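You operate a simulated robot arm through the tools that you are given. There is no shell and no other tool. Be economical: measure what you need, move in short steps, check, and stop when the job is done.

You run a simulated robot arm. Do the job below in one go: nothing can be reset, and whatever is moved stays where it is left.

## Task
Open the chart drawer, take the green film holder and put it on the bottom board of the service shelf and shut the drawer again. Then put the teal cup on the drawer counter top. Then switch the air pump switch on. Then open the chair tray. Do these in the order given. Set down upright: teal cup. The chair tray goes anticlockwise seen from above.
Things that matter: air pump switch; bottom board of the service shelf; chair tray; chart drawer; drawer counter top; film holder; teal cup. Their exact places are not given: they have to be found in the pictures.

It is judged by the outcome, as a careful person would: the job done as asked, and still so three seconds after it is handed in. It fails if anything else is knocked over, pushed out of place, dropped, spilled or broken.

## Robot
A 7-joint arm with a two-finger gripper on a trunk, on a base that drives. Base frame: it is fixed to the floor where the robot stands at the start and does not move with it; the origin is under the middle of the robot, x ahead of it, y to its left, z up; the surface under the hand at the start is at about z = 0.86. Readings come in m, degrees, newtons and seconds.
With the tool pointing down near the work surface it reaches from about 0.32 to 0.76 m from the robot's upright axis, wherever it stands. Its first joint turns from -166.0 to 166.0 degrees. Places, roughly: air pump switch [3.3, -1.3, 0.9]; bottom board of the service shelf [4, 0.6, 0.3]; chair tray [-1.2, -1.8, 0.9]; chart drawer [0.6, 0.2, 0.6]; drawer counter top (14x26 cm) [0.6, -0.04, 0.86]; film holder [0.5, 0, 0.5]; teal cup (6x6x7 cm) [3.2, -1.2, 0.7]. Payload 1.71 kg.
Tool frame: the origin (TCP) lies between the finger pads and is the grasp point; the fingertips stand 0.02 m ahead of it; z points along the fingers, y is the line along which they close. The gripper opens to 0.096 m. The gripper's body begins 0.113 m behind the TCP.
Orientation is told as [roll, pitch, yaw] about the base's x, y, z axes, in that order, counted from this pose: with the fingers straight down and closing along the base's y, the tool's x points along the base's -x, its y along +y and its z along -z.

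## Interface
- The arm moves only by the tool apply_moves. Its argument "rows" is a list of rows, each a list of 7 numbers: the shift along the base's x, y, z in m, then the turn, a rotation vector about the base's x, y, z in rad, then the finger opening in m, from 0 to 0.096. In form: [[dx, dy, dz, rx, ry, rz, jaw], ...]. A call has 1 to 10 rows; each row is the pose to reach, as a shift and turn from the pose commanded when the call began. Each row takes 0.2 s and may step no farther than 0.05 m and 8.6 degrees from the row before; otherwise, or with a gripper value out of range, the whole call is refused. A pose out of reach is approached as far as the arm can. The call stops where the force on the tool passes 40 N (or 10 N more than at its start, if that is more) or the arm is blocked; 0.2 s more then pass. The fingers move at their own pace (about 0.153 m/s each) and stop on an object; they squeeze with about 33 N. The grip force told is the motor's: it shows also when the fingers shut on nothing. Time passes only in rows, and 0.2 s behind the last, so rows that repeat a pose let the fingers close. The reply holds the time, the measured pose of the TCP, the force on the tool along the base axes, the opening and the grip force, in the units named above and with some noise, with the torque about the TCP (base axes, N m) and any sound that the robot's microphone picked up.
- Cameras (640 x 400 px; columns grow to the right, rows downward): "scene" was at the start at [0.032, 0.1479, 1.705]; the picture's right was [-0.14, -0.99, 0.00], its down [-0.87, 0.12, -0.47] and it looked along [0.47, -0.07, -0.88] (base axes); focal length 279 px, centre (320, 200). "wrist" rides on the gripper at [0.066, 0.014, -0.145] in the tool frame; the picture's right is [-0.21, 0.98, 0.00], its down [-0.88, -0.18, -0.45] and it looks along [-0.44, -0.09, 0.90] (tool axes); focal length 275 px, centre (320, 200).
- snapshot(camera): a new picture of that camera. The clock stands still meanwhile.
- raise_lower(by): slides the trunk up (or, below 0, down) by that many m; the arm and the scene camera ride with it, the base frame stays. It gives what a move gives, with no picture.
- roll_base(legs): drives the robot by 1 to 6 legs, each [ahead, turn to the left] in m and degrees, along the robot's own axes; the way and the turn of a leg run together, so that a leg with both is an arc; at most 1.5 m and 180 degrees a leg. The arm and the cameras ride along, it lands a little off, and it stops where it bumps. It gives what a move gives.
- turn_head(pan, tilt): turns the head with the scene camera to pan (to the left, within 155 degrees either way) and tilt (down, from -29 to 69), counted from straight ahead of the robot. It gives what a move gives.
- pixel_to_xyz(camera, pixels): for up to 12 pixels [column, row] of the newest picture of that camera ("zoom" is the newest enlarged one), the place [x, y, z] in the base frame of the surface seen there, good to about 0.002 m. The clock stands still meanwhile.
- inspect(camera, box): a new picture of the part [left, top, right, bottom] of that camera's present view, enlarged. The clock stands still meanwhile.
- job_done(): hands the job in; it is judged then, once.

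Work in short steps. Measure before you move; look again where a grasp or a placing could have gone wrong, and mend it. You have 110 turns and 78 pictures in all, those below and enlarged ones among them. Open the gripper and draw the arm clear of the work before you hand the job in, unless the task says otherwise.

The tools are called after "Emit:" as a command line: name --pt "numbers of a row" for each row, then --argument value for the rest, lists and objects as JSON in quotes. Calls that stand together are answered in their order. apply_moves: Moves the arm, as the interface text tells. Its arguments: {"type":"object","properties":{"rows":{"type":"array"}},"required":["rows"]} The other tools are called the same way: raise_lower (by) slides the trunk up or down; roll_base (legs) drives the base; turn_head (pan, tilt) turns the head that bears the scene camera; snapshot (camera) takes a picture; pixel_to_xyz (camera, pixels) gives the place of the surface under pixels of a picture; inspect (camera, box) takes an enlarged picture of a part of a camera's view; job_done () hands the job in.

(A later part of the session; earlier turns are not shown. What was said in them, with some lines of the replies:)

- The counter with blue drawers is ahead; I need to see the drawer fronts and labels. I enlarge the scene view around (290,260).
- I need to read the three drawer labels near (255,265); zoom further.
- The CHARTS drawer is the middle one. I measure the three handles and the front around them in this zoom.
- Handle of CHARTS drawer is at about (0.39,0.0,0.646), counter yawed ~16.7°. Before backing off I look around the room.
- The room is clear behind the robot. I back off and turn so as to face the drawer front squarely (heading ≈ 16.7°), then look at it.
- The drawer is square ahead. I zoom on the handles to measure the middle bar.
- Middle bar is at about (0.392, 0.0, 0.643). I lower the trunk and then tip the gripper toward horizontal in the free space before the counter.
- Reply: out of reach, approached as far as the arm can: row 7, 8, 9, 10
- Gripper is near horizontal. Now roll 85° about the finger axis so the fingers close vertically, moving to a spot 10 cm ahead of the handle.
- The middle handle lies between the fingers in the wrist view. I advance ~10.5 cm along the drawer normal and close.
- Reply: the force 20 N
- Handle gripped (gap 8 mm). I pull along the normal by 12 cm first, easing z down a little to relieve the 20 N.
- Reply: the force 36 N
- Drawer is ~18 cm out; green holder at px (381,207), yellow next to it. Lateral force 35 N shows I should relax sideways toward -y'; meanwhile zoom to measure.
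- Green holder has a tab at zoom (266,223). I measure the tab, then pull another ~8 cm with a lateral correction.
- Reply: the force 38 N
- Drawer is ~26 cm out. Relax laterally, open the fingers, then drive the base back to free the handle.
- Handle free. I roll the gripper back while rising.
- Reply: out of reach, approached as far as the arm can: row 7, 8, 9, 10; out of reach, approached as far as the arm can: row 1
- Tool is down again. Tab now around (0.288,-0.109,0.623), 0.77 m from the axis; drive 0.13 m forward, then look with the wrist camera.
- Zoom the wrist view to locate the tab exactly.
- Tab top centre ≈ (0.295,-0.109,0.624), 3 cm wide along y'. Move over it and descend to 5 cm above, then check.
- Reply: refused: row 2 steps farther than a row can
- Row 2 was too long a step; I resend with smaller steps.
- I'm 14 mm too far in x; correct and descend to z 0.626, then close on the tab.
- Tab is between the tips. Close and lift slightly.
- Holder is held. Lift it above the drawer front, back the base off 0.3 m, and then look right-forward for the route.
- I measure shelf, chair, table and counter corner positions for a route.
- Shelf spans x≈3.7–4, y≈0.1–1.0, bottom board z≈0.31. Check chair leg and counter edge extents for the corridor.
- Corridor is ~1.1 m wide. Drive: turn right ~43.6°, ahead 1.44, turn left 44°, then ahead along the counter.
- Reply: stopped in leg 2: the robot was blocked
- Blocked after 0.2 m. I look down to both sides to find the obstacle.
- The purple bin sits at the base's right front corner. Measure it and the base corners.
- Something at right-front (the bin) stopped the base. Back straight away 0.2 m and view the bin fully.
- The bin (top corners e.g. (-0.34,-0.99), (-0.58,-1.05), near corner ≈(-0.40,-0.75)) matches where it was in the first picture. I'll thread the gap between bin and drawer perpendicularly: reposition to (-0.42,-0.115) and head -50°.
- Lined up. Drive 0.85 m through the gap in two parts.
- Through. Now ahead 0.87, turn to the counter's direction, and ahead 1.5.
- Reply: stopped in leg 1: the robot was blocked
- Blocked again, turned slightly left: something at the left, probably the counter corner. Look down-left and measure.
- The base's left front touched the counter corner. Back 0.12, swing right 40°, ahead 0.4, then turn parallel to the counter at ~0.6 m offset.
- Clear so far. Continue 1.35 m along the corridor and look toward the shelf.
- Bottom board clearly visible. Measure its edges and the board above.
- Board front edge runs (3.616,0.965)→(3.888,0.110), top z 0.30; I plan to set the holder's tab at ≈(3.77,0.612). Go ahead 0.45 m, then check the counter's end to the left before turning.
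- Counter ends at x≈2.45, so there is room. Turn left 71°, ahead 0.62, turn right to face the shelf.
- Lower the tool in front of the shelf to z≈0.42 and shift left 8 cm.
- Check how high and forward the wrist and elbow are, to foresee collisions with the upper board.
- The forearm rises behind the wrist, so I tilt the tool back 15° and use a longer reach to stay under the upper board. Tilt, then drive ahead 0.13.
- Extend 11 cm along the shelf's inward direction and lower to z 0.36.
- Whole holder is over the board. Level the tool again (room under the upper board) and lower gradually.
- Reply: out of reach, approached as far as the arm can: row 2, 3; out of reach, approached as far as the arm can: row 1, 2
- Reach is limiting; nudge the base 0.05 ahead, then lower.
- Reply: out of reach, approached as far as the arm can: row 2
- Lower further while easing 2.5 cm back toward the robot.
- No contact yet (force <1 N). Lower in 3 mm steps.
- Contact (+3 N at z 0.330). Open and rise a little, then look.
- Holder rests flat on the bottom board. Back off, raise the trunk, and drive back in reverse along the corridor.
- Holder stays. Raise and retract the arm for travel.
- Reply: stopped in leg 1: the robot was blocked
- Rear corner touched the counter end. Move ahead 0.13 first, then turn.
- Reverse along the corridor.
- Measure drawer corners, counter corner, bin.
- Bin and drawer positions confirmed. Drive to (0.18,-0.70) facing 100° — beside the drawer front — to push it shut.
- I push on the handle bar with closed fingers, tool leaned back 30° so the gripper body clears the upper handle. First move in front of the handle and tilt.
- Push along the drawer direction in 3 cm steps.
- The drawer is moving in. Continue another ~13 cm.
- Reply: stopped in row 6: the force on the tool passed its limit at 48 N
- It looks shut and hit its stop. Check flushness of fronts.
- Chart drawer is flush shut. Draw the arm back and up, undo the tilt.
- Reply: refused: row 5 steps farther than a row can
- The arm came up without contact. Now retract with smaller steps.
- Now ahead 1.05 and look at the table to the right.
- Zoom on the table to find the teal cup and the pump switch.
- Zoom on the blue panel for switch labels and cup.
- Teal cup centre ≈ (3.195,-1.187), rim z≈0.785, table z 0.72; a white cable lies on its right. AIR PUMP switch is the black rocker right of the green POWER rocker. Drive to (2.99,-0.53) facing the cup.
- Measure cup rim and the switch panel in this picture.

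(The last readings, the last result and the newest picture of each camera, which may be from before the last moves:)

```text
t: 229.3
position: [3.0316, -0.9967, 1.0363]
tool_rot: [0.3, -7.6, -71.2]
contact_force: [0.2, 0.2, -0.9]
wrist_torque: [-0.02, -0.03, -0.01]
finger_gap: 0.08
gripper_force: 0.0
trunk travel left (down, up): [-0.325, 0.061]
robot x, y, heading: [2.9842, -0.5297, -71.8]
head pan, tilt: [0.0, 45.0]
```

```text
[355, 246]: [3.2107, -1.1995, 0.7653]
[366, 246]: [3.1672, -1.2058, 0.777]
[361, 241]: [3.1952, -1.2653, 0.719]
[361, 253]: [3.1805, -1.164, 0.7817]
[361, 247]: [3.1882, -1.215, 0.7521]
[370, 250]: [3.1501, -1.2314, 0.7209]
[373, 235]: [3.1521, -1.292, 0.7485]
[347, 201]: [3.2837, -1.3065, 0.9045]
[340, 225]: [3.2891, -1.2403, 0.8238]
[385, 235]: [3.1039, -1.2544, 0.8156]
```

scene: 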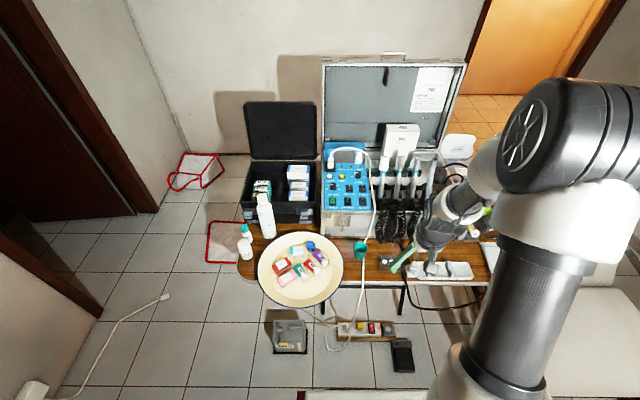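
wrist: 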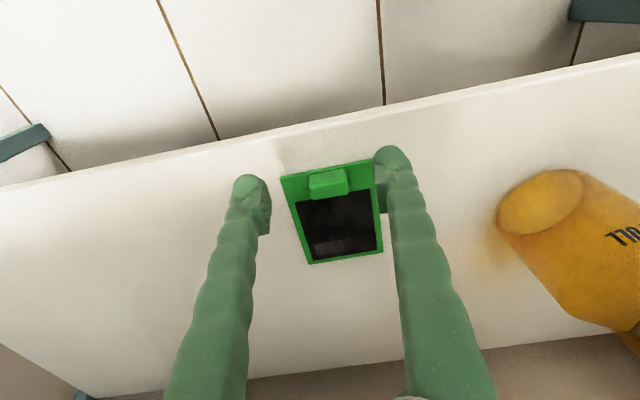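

Cup centre ≈ (3.188,-1.191). I'll grip along base y (cable is on the -x side): untilt, then yaw +71° while moving above the cup.

Emit:
apply_moves --pt "0.01 -0.01 0 0.126 0.043 0 0.085"

Emit:
apply_moves --pt "0.016 -0.02 0 0 0 0.138 0.085" --pt "0.032 -0.04 0 0 0 0.276 0.085" --pt "0.048 -0.06 0 0 0 0.414 0.085" --pt "0.064 -0.08 0 0 0 0.552 0.085" --pt "0.08 -0.1 0 0 0 0.69 0.085" --pt "0.096 -0.12 0 0 0 0.828 0.085" --pt "0.112 -0.14 -0.02 0 0 0.966 0.085" --pt "0.128 -0.16 -0.05 0 0 1.104 0.085" --pt "0.144 -0.18 -0.08 0 0 1.243 0.085"

```text
t: 229.7
position: [3.0418, -1.0067, 1.0367]
tool_rot: [0.3, 0.0, -71.2]
contact_force: [0.0, 0.3, 0.0]
wrist_torque: [0.05, 0.05, -0.01]
finger_gap: 0.0849
gripper_force: 0.1
trunk travel left (down, up): [-0.325, 0.061]
robot x, y, heading: [2.9884, -0.5286, -71.6]
head pan, tilt: [0.0, 45.0]
```

```text
t: 231.7
position: [3.1869, -1.1862, 0.9557]
tool_rot: [0.5, -0.1, 0.0]
contact_force: [0.2, -0.1, -0.2]
wrist_torque: [0.04, 0.01, -0.01]
finger_gap: 0.085
gripper_force: 0.0
trunk travel left (down, up): [-0.325, 0.061]
robot x, y, heading: [2.9806, -0.5256, -72.2]
head pan, tilt: [0.0, 45.0]
```

Above the cup; check with the wrist camera.

Emit:
snapshot --camera "wrist"

```text
19 pictures are left
```

wrist: 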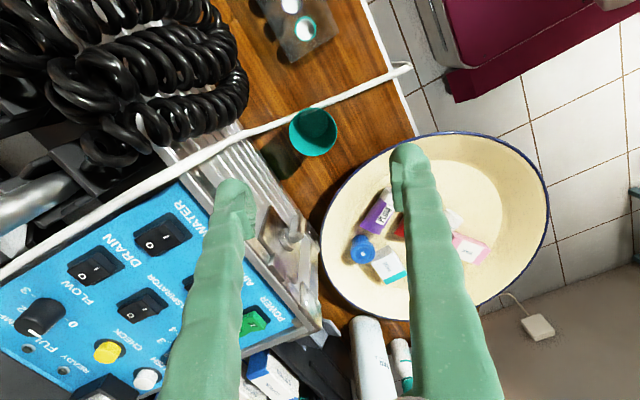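

Measure the case's front edge and cup rim from this view to be sure the -y finger clears.

Emit:
pixel_to_xyz --camera "wrist" --pixels '[[168, 160], [190, 175], [240, 140], [262, 170], [262, 250], [300, 265], [313, 112], [290, 130], [336, 130], [313, 150], [230, 105], [285, 120]]'

```text
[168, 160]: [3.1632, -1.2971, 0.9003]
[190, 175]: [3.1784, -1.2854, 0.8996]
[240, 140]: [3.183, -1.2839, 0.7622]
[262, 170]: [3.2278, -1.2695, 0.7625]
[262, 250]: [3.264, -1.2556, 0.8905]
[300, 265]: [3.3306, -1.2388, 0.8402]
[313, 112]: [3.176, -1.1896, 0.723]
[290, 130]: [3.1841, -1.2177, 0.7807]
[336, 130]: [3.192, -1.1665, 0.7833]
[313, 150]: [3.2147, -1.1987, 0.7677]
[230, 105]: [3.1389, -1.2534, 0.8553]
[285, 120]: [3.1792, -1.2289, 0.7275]
```

Case front is at y≈-1.285, cable low (z 0.73). Descend to TCP z 0.77 with opening 0.075.

Emit:
apply_moves --pt "0.001 -0.006 -0.04 0 0 0 0.075" --pt "0.001 -0.006 -0.08 0 0 0 0.075" --pt "0.001 -0.006 -0.12 0 0 0 0.075" --pt "0.001 -0.006 -0.16 0 0 0 0.075" --pt "0.001 -0.006 -0.186 0 0 0 0.075" --pt "0.001 -0.006 -0.186 0 0 0 0.04" --pt "0.001 -0.006 -0.186 0 0 0 0.04"

```text
t: 233.1
position: [3.1802, -1.1839, 0.7822]
tool_rot: [-0.6, -0.5, -0.2]
contact_force: [-0.3, 0.0, -0.2]
wrist_torque: [-0.07, 0.01, 0.02]
finger_gap: 0.0543
gripper_force: 33.3
trunk travel left (down, up): [-0.325, 0.061]
robot x, y, heading: [2.9846, -0.5259, -72.3]
head pan, tilt: [0.0, 45.0]
stopped in row 7: the arm was blocked; the commanded pose is now the measured one
```

Gripped at gap 54 mm (arm stopped at z 0.782, so the cup bottom is 62 mm below the TCP). Lift gently.

Emit:
apply_moves --pt "0 0.0 0.01 0 0 0 0.03" --pt "0 0 0.03 0 0 0 0.03" --pt "0 0 0.07 0 0 0 0.03" --pt "0 0.0 0.11 0 0 0 0.03" --pt "0 0.02 0.15 0 0 0 0.03" --pt "0 0.05 0.19 0 0 0 0.03"

Emit:
snapshot --camera "wrist"

```text
t: 234.5
position: [3.1816, -1.132, 0.9721]
tool_rot: [-0.4, -0.5, -0.1]
contact_force: [-0.3, 0.3, 0.0]
wrist_torque: [0.0, 0.01, -0.01]
finger_gap: 0.054
gripper_force: 32.6
trunk travel left (down, up): [-0.325, 0.061]
robot x, y, heading: [2.9828, -0.5305, -72.2]
head pan, tilt: [0.0, 45.0]
```

```text
18 pictures are left
```

wrist: 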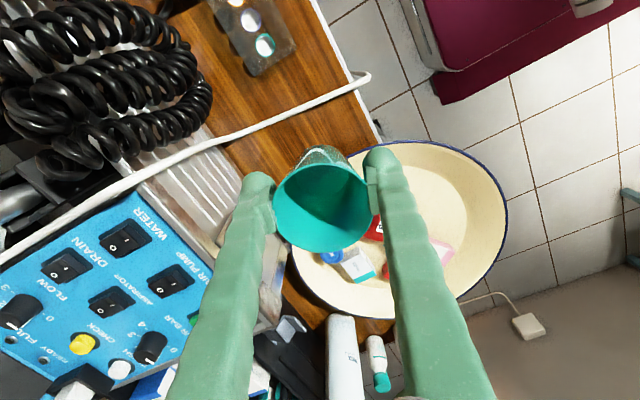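

Cup held upright. Raise a bit, back off and return along the corridor in reverse.

Emit:
apply_moves --pt "0 0.03 0.03 0 0 0 0.03" --pt "-0.01 0.06 0.06 0 0 0 0.03" --pt "-0.02 0.09 0.07 0 0 0 0.03"

Emit:
roll_base --legs '[[-0.25, 0], [0, 90.5], [-1.45, 0], [-0.3, 0]]'

```text
t: 235.3
position: [3.1616, -1.0438, 1.0428]
tool_rot: [-0.6, -0.5, 0.0]
contact_force: [-1.2, 1.3, -0.1]
wrist_torque: [-0.03, 0.01, -0.03]
finger_gap: 0.0543
gripper_force: 32.4
trunk travel left (down, up): [-0.325, 0.061]
robot x, y, heading: [2.9847, -0.5287, -72.1]
head pan, tilt: [0.0, 45.0]
```

```text
t: 250.8
position: [1.7536, -0.636, 1.0414]
tool_rot: [-0.3, -0.5, 89.5]
contact_force: [1.0, -0.5, 0.0]
wrist_torque: [0.02, -0.03, 0.01]
finger_gap: 0.0534
gripper_force: 32.9
trunk travel left (down, up): [-0.325, 0.061]
robot x, y, heading: [1.2362, -0.8097, 17.6]
head pan, tilt: [0.0, 45.0]
```

Reverse the rest and take the stance beside the drawer front again.

Emit:
roll_base --legs '[[-0.77, 0], [0, 132.4], [0.35, 0], [0, -52], [0.24, 0]]'

Emit:
turn_head --pan -35 --tilt 55

Emit:
snapshot --camera "scene"

```text
t: 268.0
position: [0.0712, -0.1154, 1.0491]
tool_rot: [-1.1, -0.7, 171.2]
contact_force: [-0.8, 0.2, -0.4]
wrist_torque: [-0.03, 0.02, -0.01]
finger_gap: 0.0534
gripper_force: 33.1
trunk travel left (down, up): [-0.325, 0.061]
robot x, y, heading: [0.1666, -0.6397, 99.9]
head pan, tilt: [0.0, 45.0]
```

```text
t: 269.0
position: [0.0754, -0.1307, 1.0565]
tool_rot: [-2.0, -1.0, 171.2]
contact_force: [-0.2, -0.3, -0.4]
wrist_torque: [-0.05, -0.03, 0.01]
finger_gap: 0.0535
gripper_force: 32.6
trunk travel left (down, up): [-0.325, 0.061]
robot x, y, heading: [0.1669, -0.6391, 99.9]
head pan, tilt: [-35.0, 55.0]
```

```text
17 pictures are left
```

scene: 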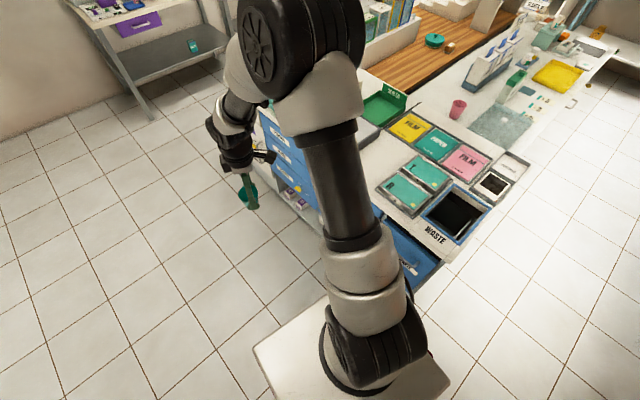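

Target strip is between light box and R/T trays (nominal centre (0.6,-0.04)). Move the cup above (0.54,-0.058) at z≈1.0, turning the finger axis along the counter's depth.

Emit:
apply_moves --pt "0.047 0.007 0 0 0 -0.112 0.03" --pt "0.093 0.015 0 0 0 -0.225 0.03" --pt "0.14 0.022 0 0 0 -0.338 0.03" --pt "0.186 0.029 0 0 0 -0.45 0.03" --pt "0.232 0.036 0 0 0 -0.563 0.03" --pt "0.279 0.044 0 0 0 -0.675 0.03" --pt "0.325 0.051 0 0 0 -0.788 0.03" --pt "0.372 0.058 0 0 0 -0.9 0.03" --pt "0.418 0.066 0 0 0 -1.013 0.03" --pt "0.465 0.073 -0.01 0 0 -1.126 0.03"

Emit:
snapshot --camera "scene"

```text
t: 271.2
position: [0.5438, -0.0576, 1.0464]
tool_rot: [-2.0, -0.8, 106.6]
contact_force: [-0.4, -0.2, -0.9]
wrist_torque: [0.02, 0.08, -0.03]
finger_gap: 0.0531
gripper_force: 32.9
trunk travel left (down, up): [-0.325, 0.061]
robot x, y, heading: [0.1654, -0.6348, 99.9]
head pan, tilt: [-35.0, 55.0]
```

```text
16 pictures are left
```

scene: 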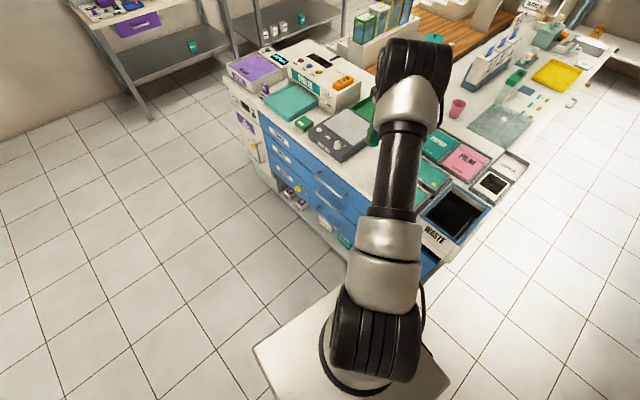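

The arm hides the spot; use the wrist view for the free strip.

Emit:
snapshot --camera "wrist"

Emit:
pixel_to_xyz --camera "scene" --pixels '[[370, 120], [340, 160], [308, 138], [345, 110]]'

```text
15 pictures are left
```

wrist: 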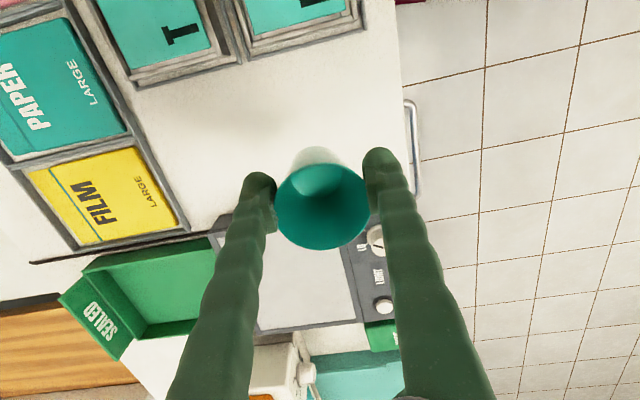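

```text
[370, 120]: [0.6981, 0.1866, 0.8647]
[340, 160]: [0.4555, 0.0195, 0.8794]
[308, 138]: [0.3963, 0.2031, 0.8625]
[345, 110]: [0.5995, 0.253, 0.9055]
```

Measure free strip boundaries in the wrist view.

Emit:
pixel_to_xyz --camera "wrist" --pixels '[[290, 48], [180, 80], [225, 222], [345, 242], [388, 130], [160, 160], [300, 110], [376, 230], [230, 218]]'

```text
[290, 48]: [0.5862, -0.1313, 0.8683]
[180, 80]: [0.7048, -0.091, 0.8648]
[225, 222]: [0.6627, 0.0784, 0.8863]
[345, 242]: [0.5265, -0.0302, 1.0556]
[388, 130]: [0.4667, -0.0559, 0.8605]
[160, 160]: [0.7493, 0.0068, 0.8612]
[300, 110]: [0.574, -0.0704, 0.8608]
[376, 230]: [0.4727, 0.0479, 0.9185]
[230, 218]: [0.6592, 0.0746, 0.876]
```

Free strip: y' from -0.29 to -0.115, I'm centred. Descend to z 0.935, correcting the 2° tilt, then creep to contact.

Emit:
apply_moves --pt "0.01 0.003 -0.03 -0.023 0.03 0 0.03" --pt "0.01 0.003 -0.06 -0.023 0.03 0 0.03" --pt "0.01 0.003 -0.09 -0.023 0.03 0 0.03" --pt "0.01 0.003 -0.111 -0.023 0.03 0 0.03"

Emit:
apply_moves --pt "0 0 -0.003 0 0 0 0.03" --pt "0 0 -0.006 0 0 0 0.03" --pt "0 0 -0.008 0 0 0 0.03" --pt "0 0 -0.008 0 0 0 0.03"

```text
t: 272.2
position: [0.553, -0.0548, 0.9347]
tool_rot: [0.0, -0.2, 106.7]
contact_force: [-0.3, 0.2, -0.4]
wrist_torque: [0.02, 0.01, -0.03]
finger_gap: 0.0534
gripper_force: 33.1
trunk travel left (down, up): [-0.325, 0.061]
robot x, y, heading: [0.1664, -0.6423, 100.0]
head pan, tilt: [-35.0, 55.0]
```

```text
t: 273.2
position: [0.5502, -0.0548, 0.9271]
tool_rot: [-0.1, -0.1, 106.7]
contact_force: [-0.4, 0.4, 0.2]
wrist_torque: [0.03, 0.01, -0.03]
finger_gap: 0.0536
gripper_force: 32.4
trunk travel left (down, up): [-0.325, 0.061]
robot x, y, heading: [0.1657, -0.6357, 99.9]
head pan, tilt: [-35.0, 55.0]
```

Emit:
apply_moves --pt "0 0 -0.002 0 0 0 0.03" --pt "0 0 -0.004 0 0 0 0.03" --pt "0 0 -0.004 0 0 0 0.03"

```text
t: 274.0
position: [0.5509, -0.0558, 0.9242]
tool_rot: [0.0, 0.0, 106.7]
contact_force: [0.2, -0.6, -0.7]
wrist_torque: [0.0, -0.02, 0.01]
finger_gap: 0.0533
gripper_force: 33.1
trunk travel left (down, up): [-0.325, 0.061]
robot x, y, heading: [0.1629, -0.6412, 99.7]
head pan, tilt: [-35.0, 55.0]
```

Still no contact force; two more millimetre-scale steps.

Emit:
apply_moves --pt "0 0 -0.002 0 0 0 0.03" --pt "0 0 -0.004 0 0 0 0.03" --pt "0 0 -0.004 0 0 0 0.03"

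```text
t: 274.8
position: [0.5491, -0.0558, 0.9199]
tool_rot: [-0.1, -0.1, 106.7]
contact_force: [0.3, -0.2, 0.0]
wrist_torque: [0.01, -0.01, -0.03]
finger_gap: 0.0532
gripper_force: 33.0
trunk travel left (down, up): [-0.325, 0.061]
robot x, y, heading: [0.1686, -0.6414, 99.8]
head pan, tilt: [-35.0, 55.0]
```

Emit:
apply_moves --pt "0 0 -0.002 0 0 0 0.03" --pt "0 0 -0.004 0 0 0 0.03" --pt "0 0 -0.005 0 0 0 0.03" --pt "0 0 -0.005 0 0 0 0.03"

Emit:
inspect --camera "wrist" --box '[220, 80, 420, 260]'

```text
t: 275.8
position: [0.5506, -0.0542, 0.9154]
tool_rot: [0.0, -0.1, 106.7]
contact_force: [-0.6, 0.1, 0.0]
wrist_torque: [-0.01, 0.01, 0.03]
finger_gap: 0.0535
gripper_force: 33.0
trunk travel left (down, up): [-0.325, 0.061]
robot x, y, heading: [0.1668, -0.6363, 100.0]
head pan, tilt: [-35.0, 55.0]
```

```text
2.22 times, centred on (320, 170) of wrist
```

zoom: 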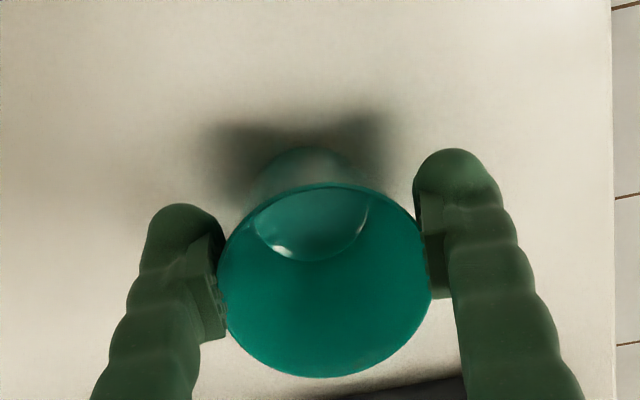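

Measure the cup rim height and fingertip region to know the remaining gap.

Emit:
pixel_to_xyz --camera "zoom" --pixels '[[325, 187], [322, 374], [228, 260], [300, 165], [320, 225], [310, 150]]'

```text
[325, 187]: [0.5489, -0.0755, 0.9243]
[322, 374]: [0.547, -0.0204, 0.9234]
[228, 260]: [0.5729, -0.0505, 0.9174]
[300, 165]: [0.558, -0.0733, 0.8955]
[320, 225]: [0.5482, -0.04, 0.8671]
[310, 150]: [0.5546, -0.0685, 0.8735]
```

Rim at 0.924 means the bottom is within ~2 mm of the counter. Lower 2 mm and open.

Emit:
apply_moves --pt "0 0 -0.002 0 0 0 0.03" --pt "0 0 -0.003 0 0 0 0.03" --pt "0 0 -0.003 0 0 0 0.03"

```text
t: 276.6
position: [0.5498, -0.0541, 0.9146]
tool_rot: [-0.3, -0.3, 106.6]
contact_force: [0.2, -1.7, 23.5]
wrist_torque: [-0.01, 0.35, 0.01]
finger_gap: 0.0532
gripper_force: 33.4
trunk travel left (down, up): [-0.325, 0.061]
robot x, y, heading: [0.1639, -0.6417, 99.7]
head pan, tilt: [-35.0, 55.0]
```

Contact. Ease 2 mm up, open, and rise.

Emit:
apply_moves --pt "0 0 0.002 0 0 0 0.03" --pt "0 0 0.002 0 0 0 0.06" --pt "0 0 0.002 0 0 0 0.08" --pt "0 0 0.002 0 0 0 0.085" --pt "0 0 0.03 0 0 0 0.085" --pt "0 0 0.07 0 0 0 0.085" --pt "0 0 0.11 0 0 0 0.085" --pt "0 0 0.14 0 0 0 0.085"

Emit:
snapshot --camera "wrist"

```text
t: 278.4
position: [0.5525, -0.0546, 1.0513]
tool_rot: [0.0, 0.0, 106.7]
contact_force: [0.3, 0.0, 0.0]
wrist_torque: [0.04, -0.04, 0.01]
finger_gap: 0.0852
gripper_force: 0.1
trunk travel left (down, up): [-0.325, 0.061]
robot x, y, heading: [0.169, -0.6395, 99.8]
head pan, tilt: [-35.0, 55.0]
```

```text
13 pictures are left
```

wrist: 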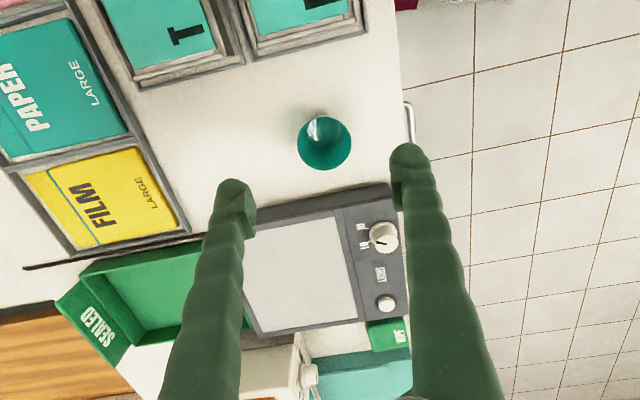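

Cup stands upright on the counter. Retract the arm to in front of the robot and drive back toward the table.

Emit:
apply_moves --pt "-0.045 -0.007 0.005 0 0 0 0.04" --pt "-0.09 -0.015 0.005 0 0 0 0.0" --pt "-0.135 -0.022 0.005 0 0 0 0" --pt "-0.18 -0.03 0.005 0 0 0 0" --pt "-0.225 -0.037 0.005 0 0 0 0" --pt "-0.27 -0.045 0.005 0 0 0 0" --pt "-0.315 -0.052 0.005 0 0 0 0" --pt "-0.36 -0.06 0.005 0 0 0 0" --pt "-0.405 -0.067 0.005 0 0 0 0" --pt "-0.45 -0.075 0.005 0 0 0 0"

Emit:
roll_base --legs '[[-0.37, 0], [0, -96], [0.35, 0], [0, 14], [0.9, 0], [1.05, 0]]'

```text
t: 280.6
position: [0.0965, -0.1316, 1.0577]
tool_rot: [-0.1, -0.1, 106.7]
contact_force: [-0.6, 0.1, -1.0]
wrist_torque: [0.01, -0.05, 0.01]
finger_gap: 0.0002
gripper_force: 29.8
trunk travel left (down, up): [-0.325, 0.061]
robot x, y, heading: [0.1655, -0.6389, 99.6]
head pan, tilt: [-35.0, 55.0]
```

```text
t: 300.8
position: [2.9182, -0.1938, 1.057]
tool_rot: [0.0, -0.1, 25.1]
contact_force: [0.3, 0.2, 0.0]
wrist_torque: [-0.02, 0.04, 0.0]
finger_gap: 0.0003
gripper_force: 29.6
trunk travel left (down, up): [-0.325, 0.061]
robot x, y, heading: [2.4261, -0.3334, 18.2]
head pan, tilt: [-35.0, 55.0]
```

Position well reached. Drive to (3.045,-0.40), turn to -80°, then 0.2 m ahead, to reach the blue panel.

Emit:
roll_base --legs '[[0, -24.7], [0.623, 0], [0, -73.5], [0.2, 0]]'

Emit:
turn_head --pan 0 --tilt 45

Emit:
inspect --camera "scene" --box '[280, 120, 440, 260]'

```text
t: 311.0
position: [3.1452, -1.0981, 1.0686]
tool_rot: [-0.2, -1.5, -73.4]
contact_force: [0.4, 0.2, 0.1]
wrist_torque: [-0.07, -0.07, 0.01]
finger_gap: 0.0
gripper_force: 29.6
trunk travel left (down, up): [-0.325, 0.061]
robot x, y, heading: [3.0826, -0.613, -80.0]
head pan, tilt: [-35.0, 55.0]
```

```text
t: 312.1
position: [3.1486, -1.1148, 1.061]
tool_rot: [-0.2, -0.5, -73.4]
contact_force: [-0.7, -1.0, -1.0]
wrist_torque: [0.15, 0.03, 0.0]
finger_gap: 0.0
gripper_force: 29.9
trunk travel left (down, up): [-0.325, 0.061]
robot x, y, heading: [3.0803, -0.6147, -80.2]
head pan, tilt: [0.0, 45.0]
```

```text
2.86 times, centred on (360, 190) of scene
```

zoom: 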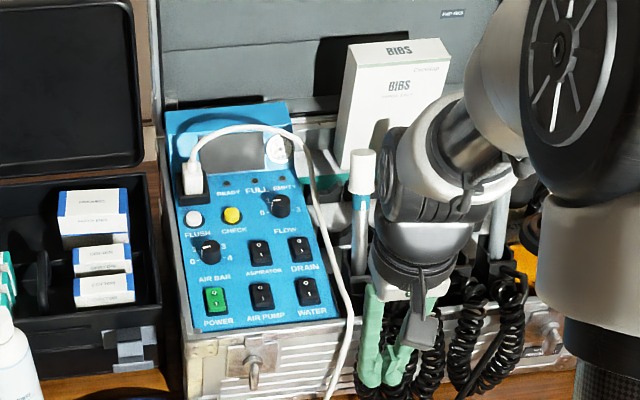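

AIR PUMP rocker at zoom (261,296), i.e. scene (339,223). Measure it and zoom closer for O/I.

Emit:
inspect --camera "scene" --box '[315, 205, 365, 236]'

```text
12.80 times, centred on (340, 220) of scene
```

zoom: 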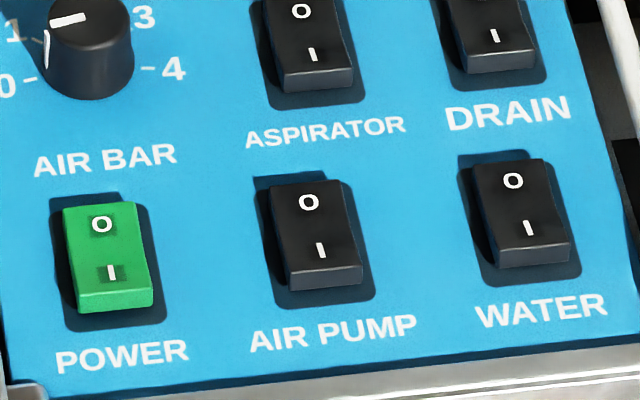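

Switch is off (I end raised). Measure rocker points.

Emit:
pixel_to_xyz --camera "zoom" --pixels '[[320, 260], [322, 250], [308, 202], [290, 260], [350, 255], [310, 186], [325, 280], [330, 310], [230, 270], [415, 260], [320, 295]]'

```text
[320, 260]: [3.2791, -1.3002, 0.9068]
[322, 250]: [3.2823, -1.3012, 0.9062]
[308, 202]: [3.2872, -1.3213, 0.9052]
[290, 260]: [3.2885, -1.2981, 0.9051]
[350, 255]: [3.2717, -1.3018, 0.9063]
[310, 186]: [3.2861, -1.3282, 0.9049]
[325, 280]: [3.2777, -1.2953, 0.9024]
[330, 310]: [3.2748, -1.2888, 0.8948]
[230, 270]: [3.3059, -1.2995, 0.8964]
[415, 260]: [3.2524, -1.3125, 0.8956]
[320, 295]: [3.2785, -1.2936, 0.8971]
```

Press spot: I end at (3.280,-1.299,0.907). Move the closed fingertips above it.

Emit:
apply_moves --pt "0.026 -0.037 0 0 0 0 0" --pt "0.052 -0.073 0 0 0 0 0" --pt "0.079 -0.11 0 0 0 0 0" --pt "0.105 -0.146 0 0 0 0 0" --pt "0.131 -0.183 0 0 0 0 0" --pt "0.131 -0.183 -0.04 0 0 0 0" --pt "0.131 -0.183 -0.08 0 0 0 0" --pt "0.131 -0.183 -0.1 0 0 0 0"

Emit:
inspect --camera "wrist" --box '[220, 80, 420, 260]'

```text
t: 313.9
position: [3.2778, -1.2925, 0.961]
tool_rot: [-0.1, -0.9, -73.4]
contact_force: [-0.4, -0.6, 1.2]
wrist_torque: [0.0, -0.03, 0.03]
finger_gap: 0.0002
gripper_force: 29.2
trunk travel left (down, up): [-0.325, 0.061]
robot x, y, heading: [3.0798, -0.6141, -80.2]
head pan, tilt: [0.0, 45.0]
```

```text
2.22 times, centred on (320, 170) of wrist
```

zoom: 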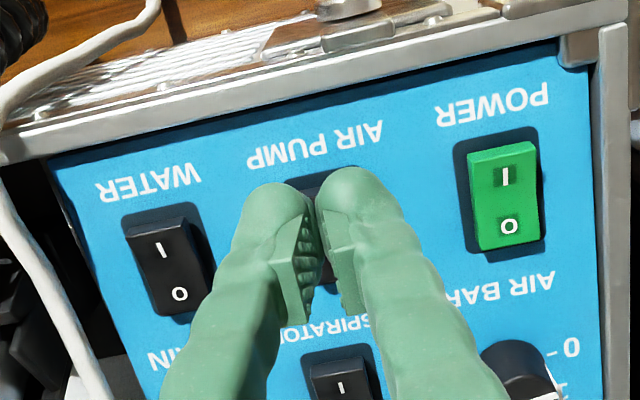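

Over the right rocker. Descend with a 5 mm correction and press to z≈0.917.

Emit:
apply_moves --pt "0.002 -0.005 -0.02 0 0 0 0" --pt "0.002 -0.005 -0.03 0 0 0 0" --pt "0.002 -0.005 -0.036 0 0 0 0" --pt "0.002 -0.005 -0.041 0 0 0 0" --pt "0.002 -0.005 -0.045 0 0 0 0"

```text
t: 315.1
position: [3.2795, -1.2961, 0.9228]
tool_rot: [-0.2, -1.3, -73.4]
contact_force: [-1.5, 4.0, 24.6]
wrist_torque: [-0.09, -0.06, 0.0]
finger_gap: 0.0061
gripper_force: 29.5
trunk travel left (down, up): [-0.325, 0.061]
robot x, y, heading: [3.0788, -0.6162, -80.1]
head pan, tilt: [0.0, 45.0]
```

24 N on the switch. Lift and look whether it flipped.

Emit:
apply_moves --pt "0 0.003 0.03 0 0 0 0" --pt "-0.01 0.03 0.07 0 0 0 0" --pt "-0.02 0.07 0.09 0 0 0 0" --pt "-0.03 0.11 0.1 0 0 0 0"

Emit:
inspect --camera "scene" --box '[315, 205, 365, 236]'

```text
t: 316.1
position: [3.2479, -1.1851, 1.0199]
tool_rot: [-0.1, -1.0, -73.4]
contact_force: [0.1, 0.7, 0.2]
wrist_torque: [0.01, 0.06, 0.01]
finger_gap: 0.0002
gripper_force: 29.3
trunk travel left (down, up): [-0.325, 0.061]
robot x, y, heading: [3.0807, -0.6142, -80.0]
head pan, tilt: [0.0, 45.0]
```

```text
12.80 times, centred on (340, 220) of scene
```

zoom: 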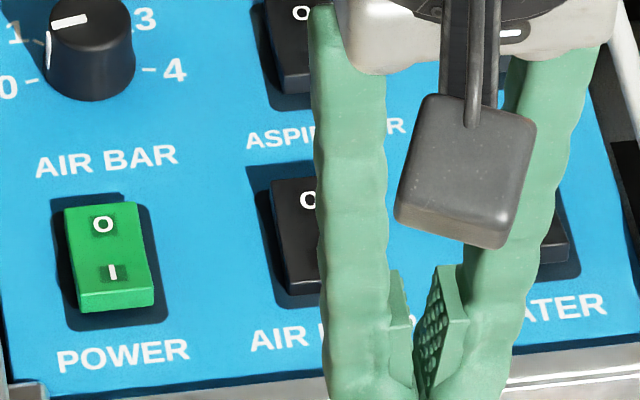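

Not flipped yet. Press again harder, a bit deeper, letting the 40 N guard stop it.

Emit:
apply_moves --pt "0.01 -0.04 -0.01 0 0 0 0" --pt "0.02 -0.08 -0.03 0 0 0 0" --pt "0.031 -0.113 -0.05 0 0 0 0" --pt "0.031 -0.113 -0.08 0 0 0 0" --pt "0.031 -0.113 -0.092 0 0 0 0" --pt "0.031 -0.113 -0.098 0 0 0 0" --pt "0.031 -0.113 -0.103 0 0 0 0" --pt "0.031 -0.113 -0.108 0 0 0 0" --pt "0.031 -0.113 -0.113 0 0 0 0"

```text
t: 317.7
position: [3.2794, -1.2907, 0.9312]
tool_rot: [-0.3, -2.3, -73.4]
contact_force: [0.2, -0.4, -0.3]
wrist_torque: [-0.07, 0.02, -0.02]
finger_gap: 0.0
gripper_force: 29.6
trunk travel left (down, up): [-0.325, 0.061]
robot x, y, heading: [3.0788, -0.6163, -80.4]
head pan, tilt: [0.0, 45.0]
stopped in row 8: the force on the tool passed its limit at 44 N (the readings are from after the stop); the commanded pose is now the measured one
```

44 N reached. Lift and shift to the side to see it.

Emit:
apply_moves --pt "0 0.003 0.04 0 0 0 0" --pt "-0.03 0.02 0.07 0 0 0 0" --pt "-0.06 0.05 0.09 0 0 0 0" --pt "-0.09 0.08 0.1 0 0 0 0"

Emit:
inspect --camera "scene" --box '[315, 205, 365, 236]'

```text
t: 318.7
position: [3.1852, -1.2092, 1.0326]
tool_rot: [-0.1, -2.3, -73.3]
contact_force: [-0.4, -0.3, 0.2]
wrist_torque: [-0.02, 0.0, 0.01]
finger_gap: 0.0001
gripper_force: 29.7
trunk travel left (down, up): [-0.325, 0.061]
robot x, y, heading: [3.0824, -0.6148, -80.2]
head pan, tilt: [0.0, 45.0]
```

```text
12.80 times, centred on (340, 220) of scene
```

zoom: 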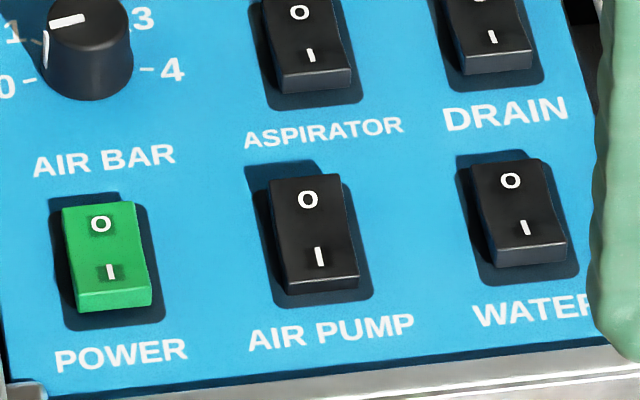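

The rocker seems tilted differently now; measure both ends and compare with neighbours.

Emit:
pixel_to_xyz --camera "zoom" --pixels '[[320, 265], [318, 272], [308, 200], [307, 184], [520, 235], [512, 180], [511, 165], [111, 275], [100, 222], [98, 208], [320, 288], [320, 235]]'

```text
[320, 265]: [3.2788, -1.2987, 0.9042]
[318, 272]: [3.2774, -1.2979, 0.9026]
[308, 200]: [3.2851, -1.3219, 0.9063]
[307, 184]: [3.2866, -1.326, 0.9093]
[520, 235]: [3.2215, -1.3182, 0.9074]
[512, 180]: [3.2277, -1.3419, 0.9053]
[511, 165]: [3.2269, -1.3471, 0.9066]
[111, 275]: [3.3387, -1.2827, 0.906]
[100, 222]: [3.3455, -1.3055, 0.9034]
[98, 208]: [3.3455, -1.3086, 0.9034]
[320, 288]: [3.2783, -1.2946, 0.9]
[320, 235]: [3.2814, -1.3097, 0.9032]
```

AIR PUMP rocker's I end is now lower (0.903) than its O end (0.909), opposite to WATER: it is on. Retract and drive back toward the dental chair, then look.

Emit:
apply_moves --pt "0 0.03 0.02 0 0 0 0" --pt "0 0.06 0.03 0 0 0 0" --pt "0 0.09 0.03 0 0 0 0"

Emit:
roll_base --legs '[[-0.25, 0], [0, 98.3], [-1.4, 0], [-1.2, 0], [0, 165]]'

Emit:
turn_head --pan 20 --tilt 30

Emit:
snapshot --camera "scene"

```text
t: 319.5
position: [3.1864, -1.1184, 1.0613]
tool_rot: [-0.1, -2.4, -73.4]
contact_force: [-0.4, 0.7, 0.3]
wrist_torque: [-0.05, -0.02, 0.0]
finger_gap: 0.0
gripper_force: 29.5
trunk travel left (down, up): [-0.325, 0.061]
robot x, y, heading: [3.0799, -0.6156, -80.1]
head pan, tilt: [0.0, 45.0]
```

```text
t: 347.8
position: [0.0753, -1.3448, 1.0602]
tool_rot: [-0.2, -2.2, -166.8]
contact_force: [0.2, -0.1, 0.0]
wrist_torque: [-0.01, 0.01, 0.02]
finger_gap: 0.0
gripper_force: 29.6
trunk travel left (down, up): [-0.325, 0.061]
robot x, y, heading: [0.5831, -1.2589, -173.3]
head pan, tilt: [0.0, 45.0]
```

```text
t: 348.7
position: [0.091, -1.3419, 1.0681]
tool_rot: [-0.2, -3.0, -166.8]
contact_force: [-0.3, -0.8, 0.7]
wrist_torque: [0.03, -0.01, 0.03]
finger_gap: 0.0
gripper_force: 30.0
trunk travel left (down, up): [-0.325, 0.061]
robot x, y, heading: [0.5857, -1.2538, -173.5]
head pan, tilt: [20.0, 30.0]
```

```text
7 pictures are left
```

scene: 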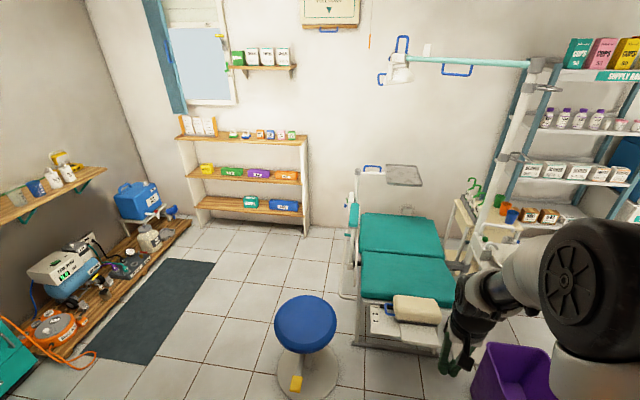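

Gray tray near px (403,175) with a blue handle at (373,170). Zoom and measure.

Emit:
inspect --camera "scene" --box '[340, 130, 560, 270]'

Emit:
pixel_to_xyz --camera "scene" --pixels '[[403, 168], [390, 183], [420, 184], [386, 167], [419, 168], [373, 167], [362, 170], [515, 157], [497, 185], [545, 62], [305, 310], [380, 330]]'

```text
2.86 times, centred on (450, 200) of scene
```

zoom: 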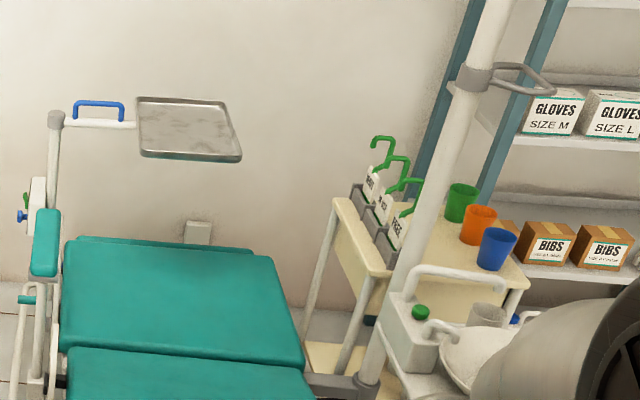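

```text
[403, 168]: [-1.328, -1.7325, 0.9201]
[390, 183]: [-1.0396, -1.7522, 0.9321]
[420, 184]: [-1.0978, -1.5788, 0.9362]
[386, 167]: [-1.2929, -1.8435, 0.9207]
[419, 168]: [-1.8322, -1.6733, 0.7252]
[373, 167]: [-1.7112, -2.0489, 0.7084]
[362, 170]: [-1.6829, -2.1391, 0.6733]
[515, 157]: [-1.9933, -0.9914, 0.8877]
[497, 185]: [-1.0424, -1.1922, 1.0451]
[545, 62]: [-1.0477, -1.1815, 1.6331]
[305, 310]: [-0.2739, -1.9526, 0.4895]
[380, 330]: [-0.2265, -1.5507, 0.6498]
```

Measure handle, arm and post in the zoom.

Emit:
pixel_to_xyz --camera "zoom" --pixels '[[55, 120], [55, 160], [76, 112], [98, 103], [122, 112], [100, 125], [128, 126], [137, 100], [222, 104], [241, 155], [142, 153], [190, 130]]'

```text
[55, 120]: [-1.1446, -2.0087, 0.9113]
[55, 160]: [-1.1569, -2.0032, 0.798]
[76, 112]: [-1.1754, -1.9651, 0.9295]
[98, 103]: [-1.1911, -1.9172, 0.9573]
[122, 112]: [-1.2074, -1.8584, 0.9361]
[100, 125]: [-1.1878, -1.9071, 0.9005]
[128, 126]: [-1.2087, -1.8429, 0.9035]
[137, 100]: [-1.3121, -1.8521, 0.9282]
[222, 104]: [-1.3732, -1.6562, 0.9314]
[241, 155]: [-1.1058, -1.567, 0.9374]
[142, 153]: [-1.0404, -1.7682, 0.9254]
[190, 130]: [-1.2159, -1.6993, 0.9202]
```

Pivot post ≈(-1.155,-2.005); handle mid ≈(-1.191,-1.912), top z 0.957. I'd grip the handle from the south side. Check floor clearance there.

Emit:
pixel_to_xyz --camera "scene" --pixels '[[213, 264], [140, 364], [90, 350], [240, 300], [284, 370], [335, 375], [200, 380], [305, 350], [350, 290], [345, 225], [60, 365], [363, 340]]'

```text
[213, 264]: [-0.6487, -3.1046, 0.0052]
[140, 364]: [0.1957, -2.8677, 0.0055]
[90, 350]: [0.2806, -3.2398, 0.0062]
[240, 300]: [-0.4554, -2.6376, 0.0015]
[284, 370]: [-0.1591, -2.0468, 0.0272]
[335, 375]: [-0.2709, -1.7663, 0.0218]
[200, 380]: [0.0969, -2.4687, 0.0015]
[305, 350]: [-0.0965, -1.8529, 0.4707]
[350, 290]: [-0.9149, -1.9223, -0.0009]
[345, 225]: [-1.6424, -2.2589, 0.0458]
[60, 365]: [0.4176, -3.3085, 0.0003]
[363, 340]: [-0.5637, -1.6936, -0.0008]
```

Floor on the south side is free. Drive around the stool to (-0.69,-2.43) facing ~121°.

Emit:
roll_base --legs '[[0, 69.4], [1.367, 0], [0, -75.9], [0.85, 0], [0, -59], [0.18, 0]]'

```text
t: 372.1
position: [-0.9693, -2.0713, 1.0761]
tool_rot: [-0.4, -4.1, 128.7]
contact_force: [0.7, 0.6, 0.0]
wrist_torque: [-0.08, 0.03, 0.04]
finger_gap: 0.0002
gripper_force: 29.2
trunk travel left (down, up): [-0.325, 0.061]
robot x, y, heading: [-0.6911, -2.4661, 122.5]
head pan, tilt: [20.0, 30.0]
```

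Move 8 cm closer, then hover over the handle with the finger axis across it.

Emit:
roll_base --legs '[[0.08, 0]]'

Emit:
apply_moves --pt "-0.03 0.015 0 -0.056 -0.045 0 0.03" --pt "-0.06 0.03 0 -0.056 -0.045 -0.1 0.05" --pt "-0.09 0.045 0 -0.056 -0.045 -0.2 0.06" --pt "-0.12 0.06 0 -0.056 -0.045 -0.3 0.06" --pt "-0.15 0.075 0 -0.056 -0.045 -0.384 0.06" --pt "-0.179 0.092 -0.02 -0.056 -0.045 -0.384 0.06"

Emit:
snapshot --camera "wrist"

```text
t: 373.1
position: [-1.0132, -2.0062, 1.0781]
tool_rot: [-0.5, -4.1, 128.9]
contact_force: [-0.1, -0.7, 1.1]
wrist_torque: [0.18, 0.07, -0.02]
finger_gap: 0.0
gripper_force: 29.1
trunk travel left (down, up): [-0.325, 0.061]
robot x, y, heading: [-0.7322, -2.3972, 122.6]
head pan, tilt: [20.0, 30.0]
```

```text
t: 374.6
position: [-1.2051, -1.8938, 1.0471]
tool_rot: [-1.0, 1.0, 106.8]
contact_force: [0.5, -0.9, 0.5]
wrist_torque: [0.17, 0.04, -0.01]
finger_gap: 0.06
gripper_force: 0.1
trunk travel left (down, up): [-0.325, 0.061]
robot x, y, heading: [-0.7345, -2.3959, 122.6]
head pan, tilt: [20.0, 30.0]
```

```text
5 pictures are left
```

wrist: 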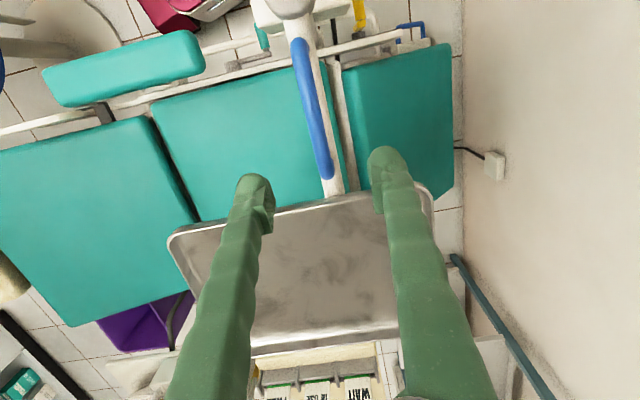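

Measure the handle in this view.

Emit:
pixel_to_xyz --camera "wrist" --pixels '[[298, 55], [308, 100], [318, 145], [326, 172], [330, 186], [288, 8], [322, 105]]'

```text
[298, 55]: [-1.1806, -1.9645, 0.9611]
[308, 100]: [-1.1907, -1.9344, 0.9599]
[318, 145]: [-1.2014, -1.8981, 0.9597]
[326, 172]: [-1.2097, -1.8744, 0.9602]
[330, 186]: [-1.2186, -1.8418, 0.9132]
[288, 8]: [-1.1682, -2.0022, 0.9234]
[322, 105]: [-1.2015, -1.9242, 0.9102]
```

TCP is right above the handle's outer half. Descend 9.3 cm and close.

Emit:
apply_moves --pt "0.002 -0.002 -0.03 0 0 0 0.06" --pt "0.002 -0.002 -0.06 0 0 0 0.06" --pt "0.002 -0.002 -0.08 0 0 0 0.06" --pt "0.002 -0.002 -0.093 0 0 0 0.06" --pt "0.002 -0.002 -0.093 0 0 0 0.0" --pt "0.002 -0.002 -0.093 0 0 0 0.0" --pt "0.002 -0.002 -0.093 0 0 0 0.0"

```text
t: 376.1
position: [-1.2046, -1.8938, 0.9545]
tool_rot: [-1.2, 1.4, 106.8]
contact_force: [3.8, -0.3, 1.6]
wrist_torque: [0.03, -0.01, 0.42]
finger_gap: 0.0091
gripper_force: 34.7
trunk travel left (down, up): [-0.325, 0.061]
robot x, y, heading: [-0.7317, -2.3989, 122.4]
head pan, tilt: [20.0, 30.0]
```

Handle gripped. Swing anticlockwise about the post (-1.165,-2.003), first 40°.

Emit:
apply_moves --pt "-0.0148 -0.0066 0 0 0 0.14 0" --pt "-0.0287 -0.0151 0 0 0 0.28 0" --pt "-0.0411 -0.0256 0 0 0 0.42 0" --pt "-0.052 -0.0377 0 0 0 0.56 0" --pt "-0.061 -0.0512 0 0 0 0.7 0"

```text
t: 377.4
position: [-1.272, -1.9441, 0.9535]
tool_rot: [-1.0, 1.0, 147.2]
contact_force: [-22.7, 8.4, 9.5]
wrist_torque: [0.37, 0.45, -0.46]
finger_gap: 0.0096
gripper_force: 35.3
trunk travel left (down, up): [-0.325, 0.061]
robot x, y, heading: [-0.732, -2.3983, 122.4]
head pan, tilt: [20.0, 30.0]
```

It swings; outward force shows the true pivot is ≈(-1.175,-2.014), r≈0.124. Continue the arc with that.

Emit:
apply_moves --pt "-0.0191 -0.0118 0 0 0 0.14 0" --pt "-0.0261 -0.0277 0 0 0 0.28 0" --pt "-0.0307 -0.0445 0 0 0 0.42 0" --pt "-0.033 -0.0617 0 0 0 0.56 0" --pt "-0.0328 -0.0791 0 0 0 0.7 0"

Emit:
snapshot --camera "wrist"

```text
t: 378.6
position: [-1.2934, -2.0249, 0.9521]
tool_rot: [-1.0, 1.6, -172.8]
contact_force: [29.5, -7.0, 10.2]
wrist_torque: [0.0, -0.16, -0.71]
finger_gap: 0.0095
gripper_force: 35.3
trunk travel left (down, up): [-0.325, 0.061]
robot x, y, heading: [-0.7333, -2.3992, 122.4]
head pan, tilt: [20.0, 30.0]
```

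```text
4 pictures are left
```

wrist: 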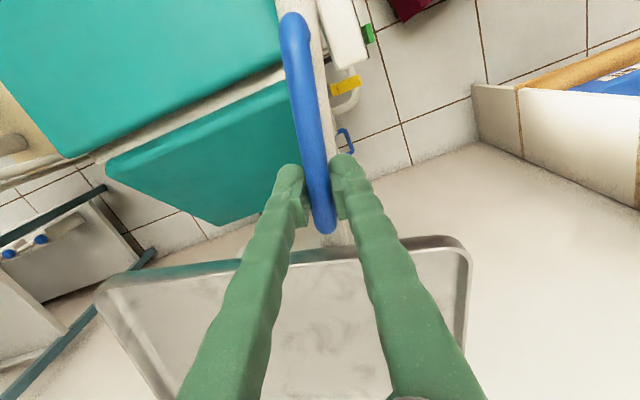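

80° so far, load is only radial. Before going further check clearance to the white shelf unit at right and tray edge.

Emit:
pixel_to_xyz --camera "wrist" --pixels '[[475, 90], [520, 95], [636, 205], [462, 245], [100, 290], [465, 320], [600, 50], [285, 20]]'

```text
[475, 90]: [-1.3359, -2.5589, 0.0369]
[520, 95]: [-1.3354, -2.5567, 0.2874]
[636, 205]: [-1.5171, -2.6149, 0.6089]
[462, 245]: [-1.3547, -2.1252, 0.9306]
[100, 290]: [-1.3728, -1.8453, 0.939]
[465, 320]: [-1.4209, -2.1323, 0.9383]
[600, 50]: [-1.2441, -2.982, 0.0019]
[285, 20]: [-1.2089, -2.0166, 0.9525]
```

Shelf unit (y<-2.55) stays clear. Continue ~24° more, stopping if a limit is met.

Emit:
apply_moves --pt "0.0106 -0.0178 0 0 0 0.14 0" --pt "0.0161 -0.0338 0 0 0 0.28 0" --pt "0.0238 -0.049 0 0 0 0.42 0"

```text
t: 379.4
position: [-1.2783, -2.0778, 0.953]
tool_rot: [-0.9, 1.1, -148.8]
contact_force: [-11.6, -14.9, -4.8]
wrist_torque: [-0.41, 0.91, -0.76]
finger_gap: 0.0096
gripper_force: 35.3
trunk travel left (down, up): [-0.325, 0.061]
robot x, y, heading: [-0.7312, -2.3983, 122.1]
head pan, tilt: [20.0, 30.0]
```

104° and still free. Go up to 24° further to find whether there is a stop.

Emit:
apply_moves --pt "0.005 -0.02 0 0 0 0.14 0" --pt "0.0175 -0.0332 0 0 0 0.28 0" --pt "0.0317 -0.0444 0 0 0 0.42 0"

```text
t: 380.1
position: [-1.2409, -2.119, 0.9522]
tool_rot: [-0.7, 1.4, -124.8]
contact_force: [0.9, -10.6, -11.6]
wrist_torque: [-0.13, 0.16, -0.66]
finger_gap: 0.0092
gripper_force: 35.2
trunk travel left (down, up): [-0.325, 0.061]
robot x, y, heading: [-0.7333, -2.3937, 122.4]
head pan, tilt: [20.0, 30.0]
5 turns are left
```

128° anticlockwise, no stop met: the tray is well open. Release the handle and lift clear.

Emit:
apply_moves --pt "0 0 0 0 0 0 0.03" --pt "0 0 0 0 0 0 0.06" --pt "0 0 0 0 0 0 0.06" --pt "0 0 0.04 0 0 0 0.06" --pt "0 0 0.08 0 0 0 0.06" --pt "0 0 0.12 0 0 0 0.06" --pt "0.04 -0.02 0.13 0 0 0 0.06" --pt "0.08 -0.04 0.13 0 0 0 0.06" --pt "0.12 -0.06 0.13 0 0 0 0.06"

Emit:
turn_head --pan 10 --tilt 40

Emit:
snapshot --camera "scene"

```text
t: 382.1
position: [-1.1215, -2.1786, 1.0853]
tool_rot: [-1.2, 1.3, -124.9]
contact_force: [0.2, -0.9, -0.5]
wrist_torque: [0.04, 0.04, 0.03]
finger_gap: 0.0599
gripper_force: 0.1
trunk travel left (down, up): [-0.325, 0.061]
robot x, y, heading: [-0.732, -2.3966, 122.4]
head pan, tilt: [20.0, 30.0]
```

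```text
t: 382.9
position: [-1.1228, -2.1768, 1.0837]
tool_rot: [-1.0, 1.3, -124.9]
contact_force: [0.4, 0.4, 0.3]
wrist_torque: [0.02, 0.02, 0.02]
finger_gap: 0.0599
gripper_force: 0.0
trunk travel left (down, up): [-0.325, 0.061]
robot x, y, heading: [-0.7286, -2.3961, 122.4]
head pan, tilt: [10.0, 40.0]
```

```text
3 pictures are left
4 turns are left
```

scene: 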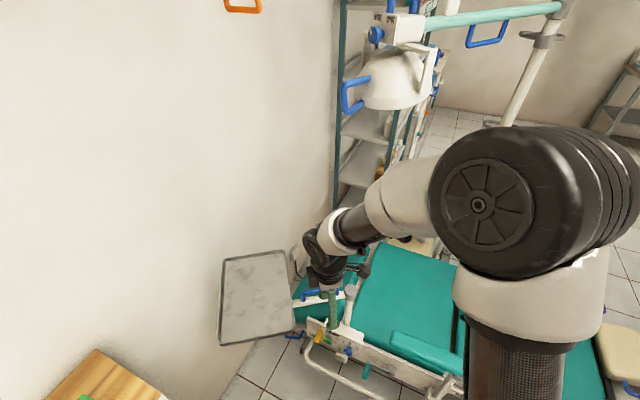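

The tray (px (255,297)) is swung clear of the chair, the gripper is open and away from it. Hand in.

Emit:
job_done

```text
The job is handed in.
```

All five steps were done in the order given and the job is handed in:

- **Film holder:** the green one lies flat on the bottom board of the service shelf.
- **Chart drawer:** it is shut flush with the fronts around it.
- **Teal cup:** it stands upright on the drawer counter top.
- **Air pump switch:** it is on. It needed two presses, and its "I" end now sits lower than its "O" end.
- **Chair tray:** it is swung about 128° anticlockwise, clear of the chair. I met no stop, so "open" is my judgement.

The base bumped into things three times on the way:

- **Purple bin:** I compared it with the first picture, and it looked unmoved.
- **Front corner and far end of the counter:** I backed off from each and saw nothing disturbed.
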